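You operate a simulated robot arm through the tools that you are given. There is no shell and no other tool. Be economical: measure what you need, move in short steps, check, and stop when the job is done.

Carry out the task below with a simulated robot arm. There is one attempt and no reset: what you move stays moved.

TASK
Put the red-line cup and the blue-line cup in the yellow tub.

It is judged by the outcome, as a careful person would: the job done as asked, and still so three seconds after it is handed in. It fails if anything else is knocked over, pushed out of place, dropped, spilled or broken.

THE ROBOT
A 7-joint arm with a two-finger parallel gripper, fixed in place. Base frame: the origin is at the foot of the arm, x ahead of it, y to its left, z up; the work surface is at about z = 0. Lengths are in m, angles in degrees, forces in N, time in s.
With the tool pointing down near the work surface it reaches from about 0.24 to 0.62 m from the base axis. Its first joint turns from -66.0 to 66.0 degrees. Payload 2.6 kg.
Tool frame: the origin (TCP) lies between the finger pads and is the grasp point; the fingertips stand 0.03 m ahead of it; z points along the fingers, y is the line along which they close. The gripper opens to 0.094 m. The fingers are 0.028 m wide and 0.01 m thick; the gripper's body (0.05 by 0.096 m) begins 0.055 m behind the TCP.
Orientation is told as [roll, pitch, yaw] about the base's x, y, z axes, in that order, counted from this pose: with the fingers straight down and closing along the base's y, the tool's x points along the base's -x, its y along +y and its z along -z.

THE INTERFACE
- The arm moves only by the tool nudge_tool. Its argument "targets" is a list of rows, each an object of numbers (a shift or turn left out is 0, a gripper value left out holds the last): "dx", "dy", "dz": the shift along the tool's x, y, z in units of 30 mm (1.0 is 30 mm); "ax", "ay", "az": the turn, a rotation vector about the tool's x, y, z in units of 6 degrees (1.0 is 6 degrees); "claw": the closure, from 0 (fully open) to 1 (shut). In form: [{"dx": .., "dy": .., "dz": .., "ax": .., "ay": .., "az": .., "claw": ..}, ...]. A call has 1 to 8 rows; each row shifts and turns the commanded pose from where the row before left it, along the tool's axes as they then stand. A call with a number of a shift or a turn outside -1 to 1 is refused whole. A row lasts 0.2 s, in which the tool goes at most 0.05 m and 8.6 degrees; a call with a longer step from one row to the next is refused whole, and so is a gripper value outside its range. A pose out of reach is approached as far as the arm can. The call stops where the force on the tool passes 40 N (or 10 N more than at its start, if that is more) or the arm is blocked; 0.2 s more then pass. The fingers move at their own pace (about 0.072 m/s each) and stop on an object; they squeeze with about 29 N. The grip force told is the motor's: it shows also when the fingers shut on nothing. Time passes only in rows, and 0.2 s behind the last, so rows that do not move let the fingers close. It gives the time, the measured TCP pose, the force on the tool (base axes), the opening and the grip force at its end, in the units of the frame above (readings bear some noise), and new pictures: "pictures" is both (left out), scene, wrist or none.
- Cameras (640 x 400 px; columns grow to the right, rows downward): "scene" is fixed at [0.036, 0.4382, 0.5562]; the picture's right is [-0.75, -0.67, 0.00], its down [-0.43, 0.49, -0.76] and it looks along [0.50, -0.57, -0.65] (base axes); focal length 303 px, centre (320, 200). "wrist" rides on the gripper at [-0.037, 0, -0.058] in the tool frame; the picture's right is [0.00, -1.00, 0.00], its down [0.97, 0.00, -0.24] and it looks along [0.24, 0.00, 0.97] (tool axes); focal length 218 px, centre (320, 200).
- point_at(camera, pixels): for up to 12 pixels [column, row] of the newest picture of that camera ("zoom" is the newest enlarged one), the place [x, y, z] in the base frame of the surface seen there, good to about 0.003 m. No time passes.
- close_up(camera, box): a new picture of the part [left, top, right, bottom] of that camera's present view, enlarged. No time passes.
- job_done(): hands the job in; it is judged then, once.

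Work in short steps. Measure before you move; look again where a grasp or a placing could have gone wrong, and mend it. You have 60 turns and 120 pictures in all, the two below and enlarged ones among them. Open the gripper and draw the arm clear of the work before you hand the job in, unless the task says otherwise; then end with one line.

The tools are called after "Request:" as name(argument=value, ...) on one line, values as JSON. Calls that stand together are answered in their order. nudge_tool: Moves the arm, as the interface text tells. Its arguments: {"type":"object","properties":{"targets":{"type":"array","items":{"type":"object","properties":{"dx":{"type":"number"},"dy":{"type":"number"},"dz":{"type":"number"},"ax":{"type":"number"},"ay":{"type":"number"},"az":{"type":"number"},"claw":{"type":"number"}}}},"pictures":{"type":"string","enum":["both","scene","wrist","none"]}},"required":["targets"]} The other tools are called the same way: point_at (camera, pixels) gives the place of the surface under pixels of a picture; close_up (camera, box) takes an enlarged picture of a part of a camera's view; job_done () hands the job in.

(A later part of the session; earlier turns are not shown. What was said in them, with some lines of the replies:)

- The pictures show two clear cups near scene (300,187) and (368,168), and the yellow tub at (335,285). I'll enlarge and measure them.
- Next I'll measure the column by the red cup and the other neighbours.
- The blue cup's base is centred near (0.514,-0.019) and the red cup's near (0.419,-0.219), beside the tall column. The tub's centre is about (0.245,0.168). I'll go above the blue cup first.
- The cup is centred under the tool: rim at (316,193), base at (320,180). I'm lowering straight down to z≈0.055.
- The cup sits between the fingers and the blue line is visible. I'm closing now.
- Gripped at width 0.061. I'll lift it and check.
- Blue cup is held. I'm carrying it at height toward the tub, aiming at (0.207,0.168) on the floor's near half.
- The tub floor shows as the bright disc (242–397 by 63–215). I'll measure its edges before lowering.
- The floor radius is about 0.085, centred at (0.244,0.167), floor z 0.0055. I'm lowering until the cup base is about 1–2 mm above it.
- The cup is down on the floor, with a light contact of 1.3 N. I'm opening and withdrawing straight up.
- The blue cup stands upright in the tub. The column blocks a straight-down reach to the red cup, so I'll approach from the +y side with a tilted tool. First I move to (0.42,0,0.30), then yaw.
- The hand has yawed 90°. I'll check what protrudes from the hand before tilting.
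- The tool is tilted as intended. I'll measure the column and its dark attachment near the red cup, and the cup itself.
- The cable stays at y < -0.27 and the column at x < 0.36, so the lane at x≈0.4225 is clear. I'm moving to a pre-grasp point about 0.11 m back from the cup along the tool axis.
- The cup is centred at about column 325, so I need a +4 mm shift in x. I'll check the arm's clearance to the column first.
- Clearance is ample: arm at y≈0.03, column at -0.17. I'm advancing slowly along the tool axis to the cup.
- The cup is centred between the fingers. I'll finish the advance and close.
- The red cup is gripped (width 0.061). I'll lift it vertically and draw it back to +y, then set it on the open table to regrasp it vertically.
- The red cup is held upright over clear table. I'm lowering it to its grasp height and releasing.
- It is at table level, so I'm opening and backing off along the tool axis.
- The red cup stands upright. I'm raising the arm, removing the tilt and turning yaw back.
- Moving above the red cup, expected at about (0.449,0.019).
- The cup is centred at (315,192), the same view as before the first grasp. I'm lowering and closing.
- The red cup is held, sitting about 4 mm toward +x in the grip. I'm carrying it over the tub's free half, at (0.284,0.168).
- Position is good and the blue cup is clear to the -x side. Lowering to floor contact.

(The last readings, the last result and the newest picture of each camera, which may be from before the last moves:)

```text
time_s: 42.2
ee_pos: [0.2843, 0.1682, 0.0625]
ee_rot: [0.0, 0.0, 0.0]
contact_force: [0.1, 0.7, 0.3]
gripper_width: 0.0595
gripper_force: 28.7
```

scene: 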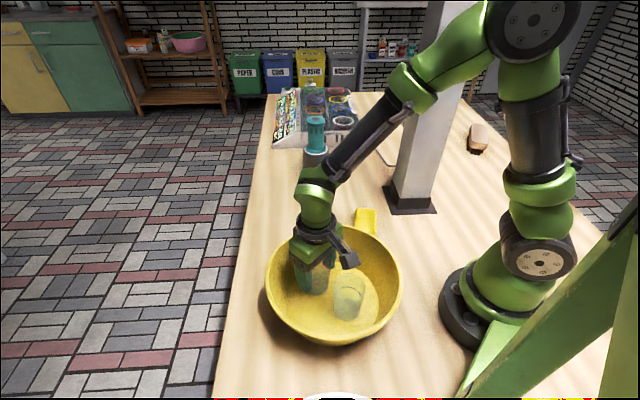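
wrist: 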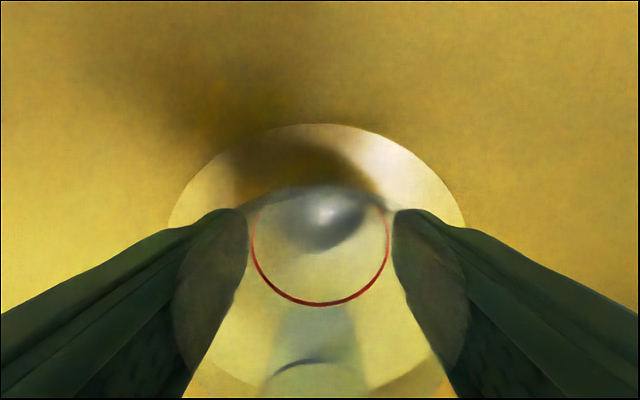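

The cup is at floor height, clear of the wall and the blue cup. Releasing and withdrawing upward.

Request:
nudge_tool(targets=[{"claw": 0.25}, {"claw": 0.1}, {"claw": 0.1}, {"dz": -0.5}, {"dz": -0.9}, {"dz": -0.9}, {"dz": -0.9}, {"dz": -0.9}], pictures="none")

Request:
nudge_tool(targets=[{"dz": -0.9}, {"dz": -0.9}, {"dz": -0.9, "dx": -0.9}, {"dx": -0.9}, {"dx": -0.9}, {"dx": -0.9}])

Request:
close_up(camera="scene", box=[240, 190, 440, 350])

```text
time_s: 44.0
ee_pos: [0.2846, 0.1656, 0.186]
ee_rot: [0.0, 0.0, 0.0]
contact_force: [-0.5, -0.3, 0.9]
gripper_width: 0.0845
gripper_force: 0.1
```

```text
time_s: 45.4
ee_pos: [0.3952, 0.1676, 0.2675]
ee_rot: [0.0, 0.0, -0.1]
contact_force: [0.0, 0.8, -0.5]
gripper_width: 0.0846
gripper_force: 0.0
```

scene: 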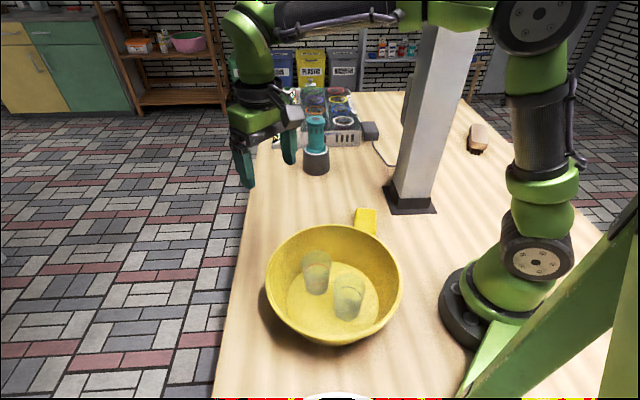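
wrist: 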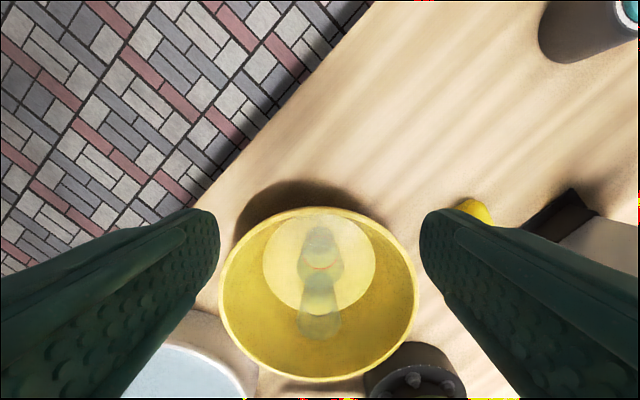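

```text
2.50 times, centred on (340, 270) of scene
```

zoom: 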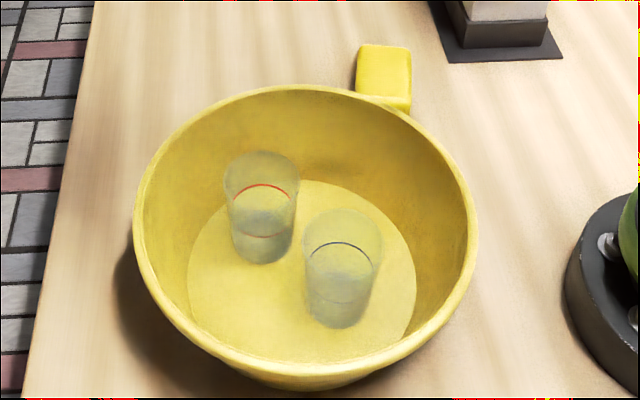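

Both cups stand upright in the yellow tub, everything else is in place, and the arm is clear.

Request:
job_done()

```text
The job is handed in.
```

The red-line cup and the blue-line cup are both standing upright in the yellow tub; nothing else was disturbed, and the job is handed in.
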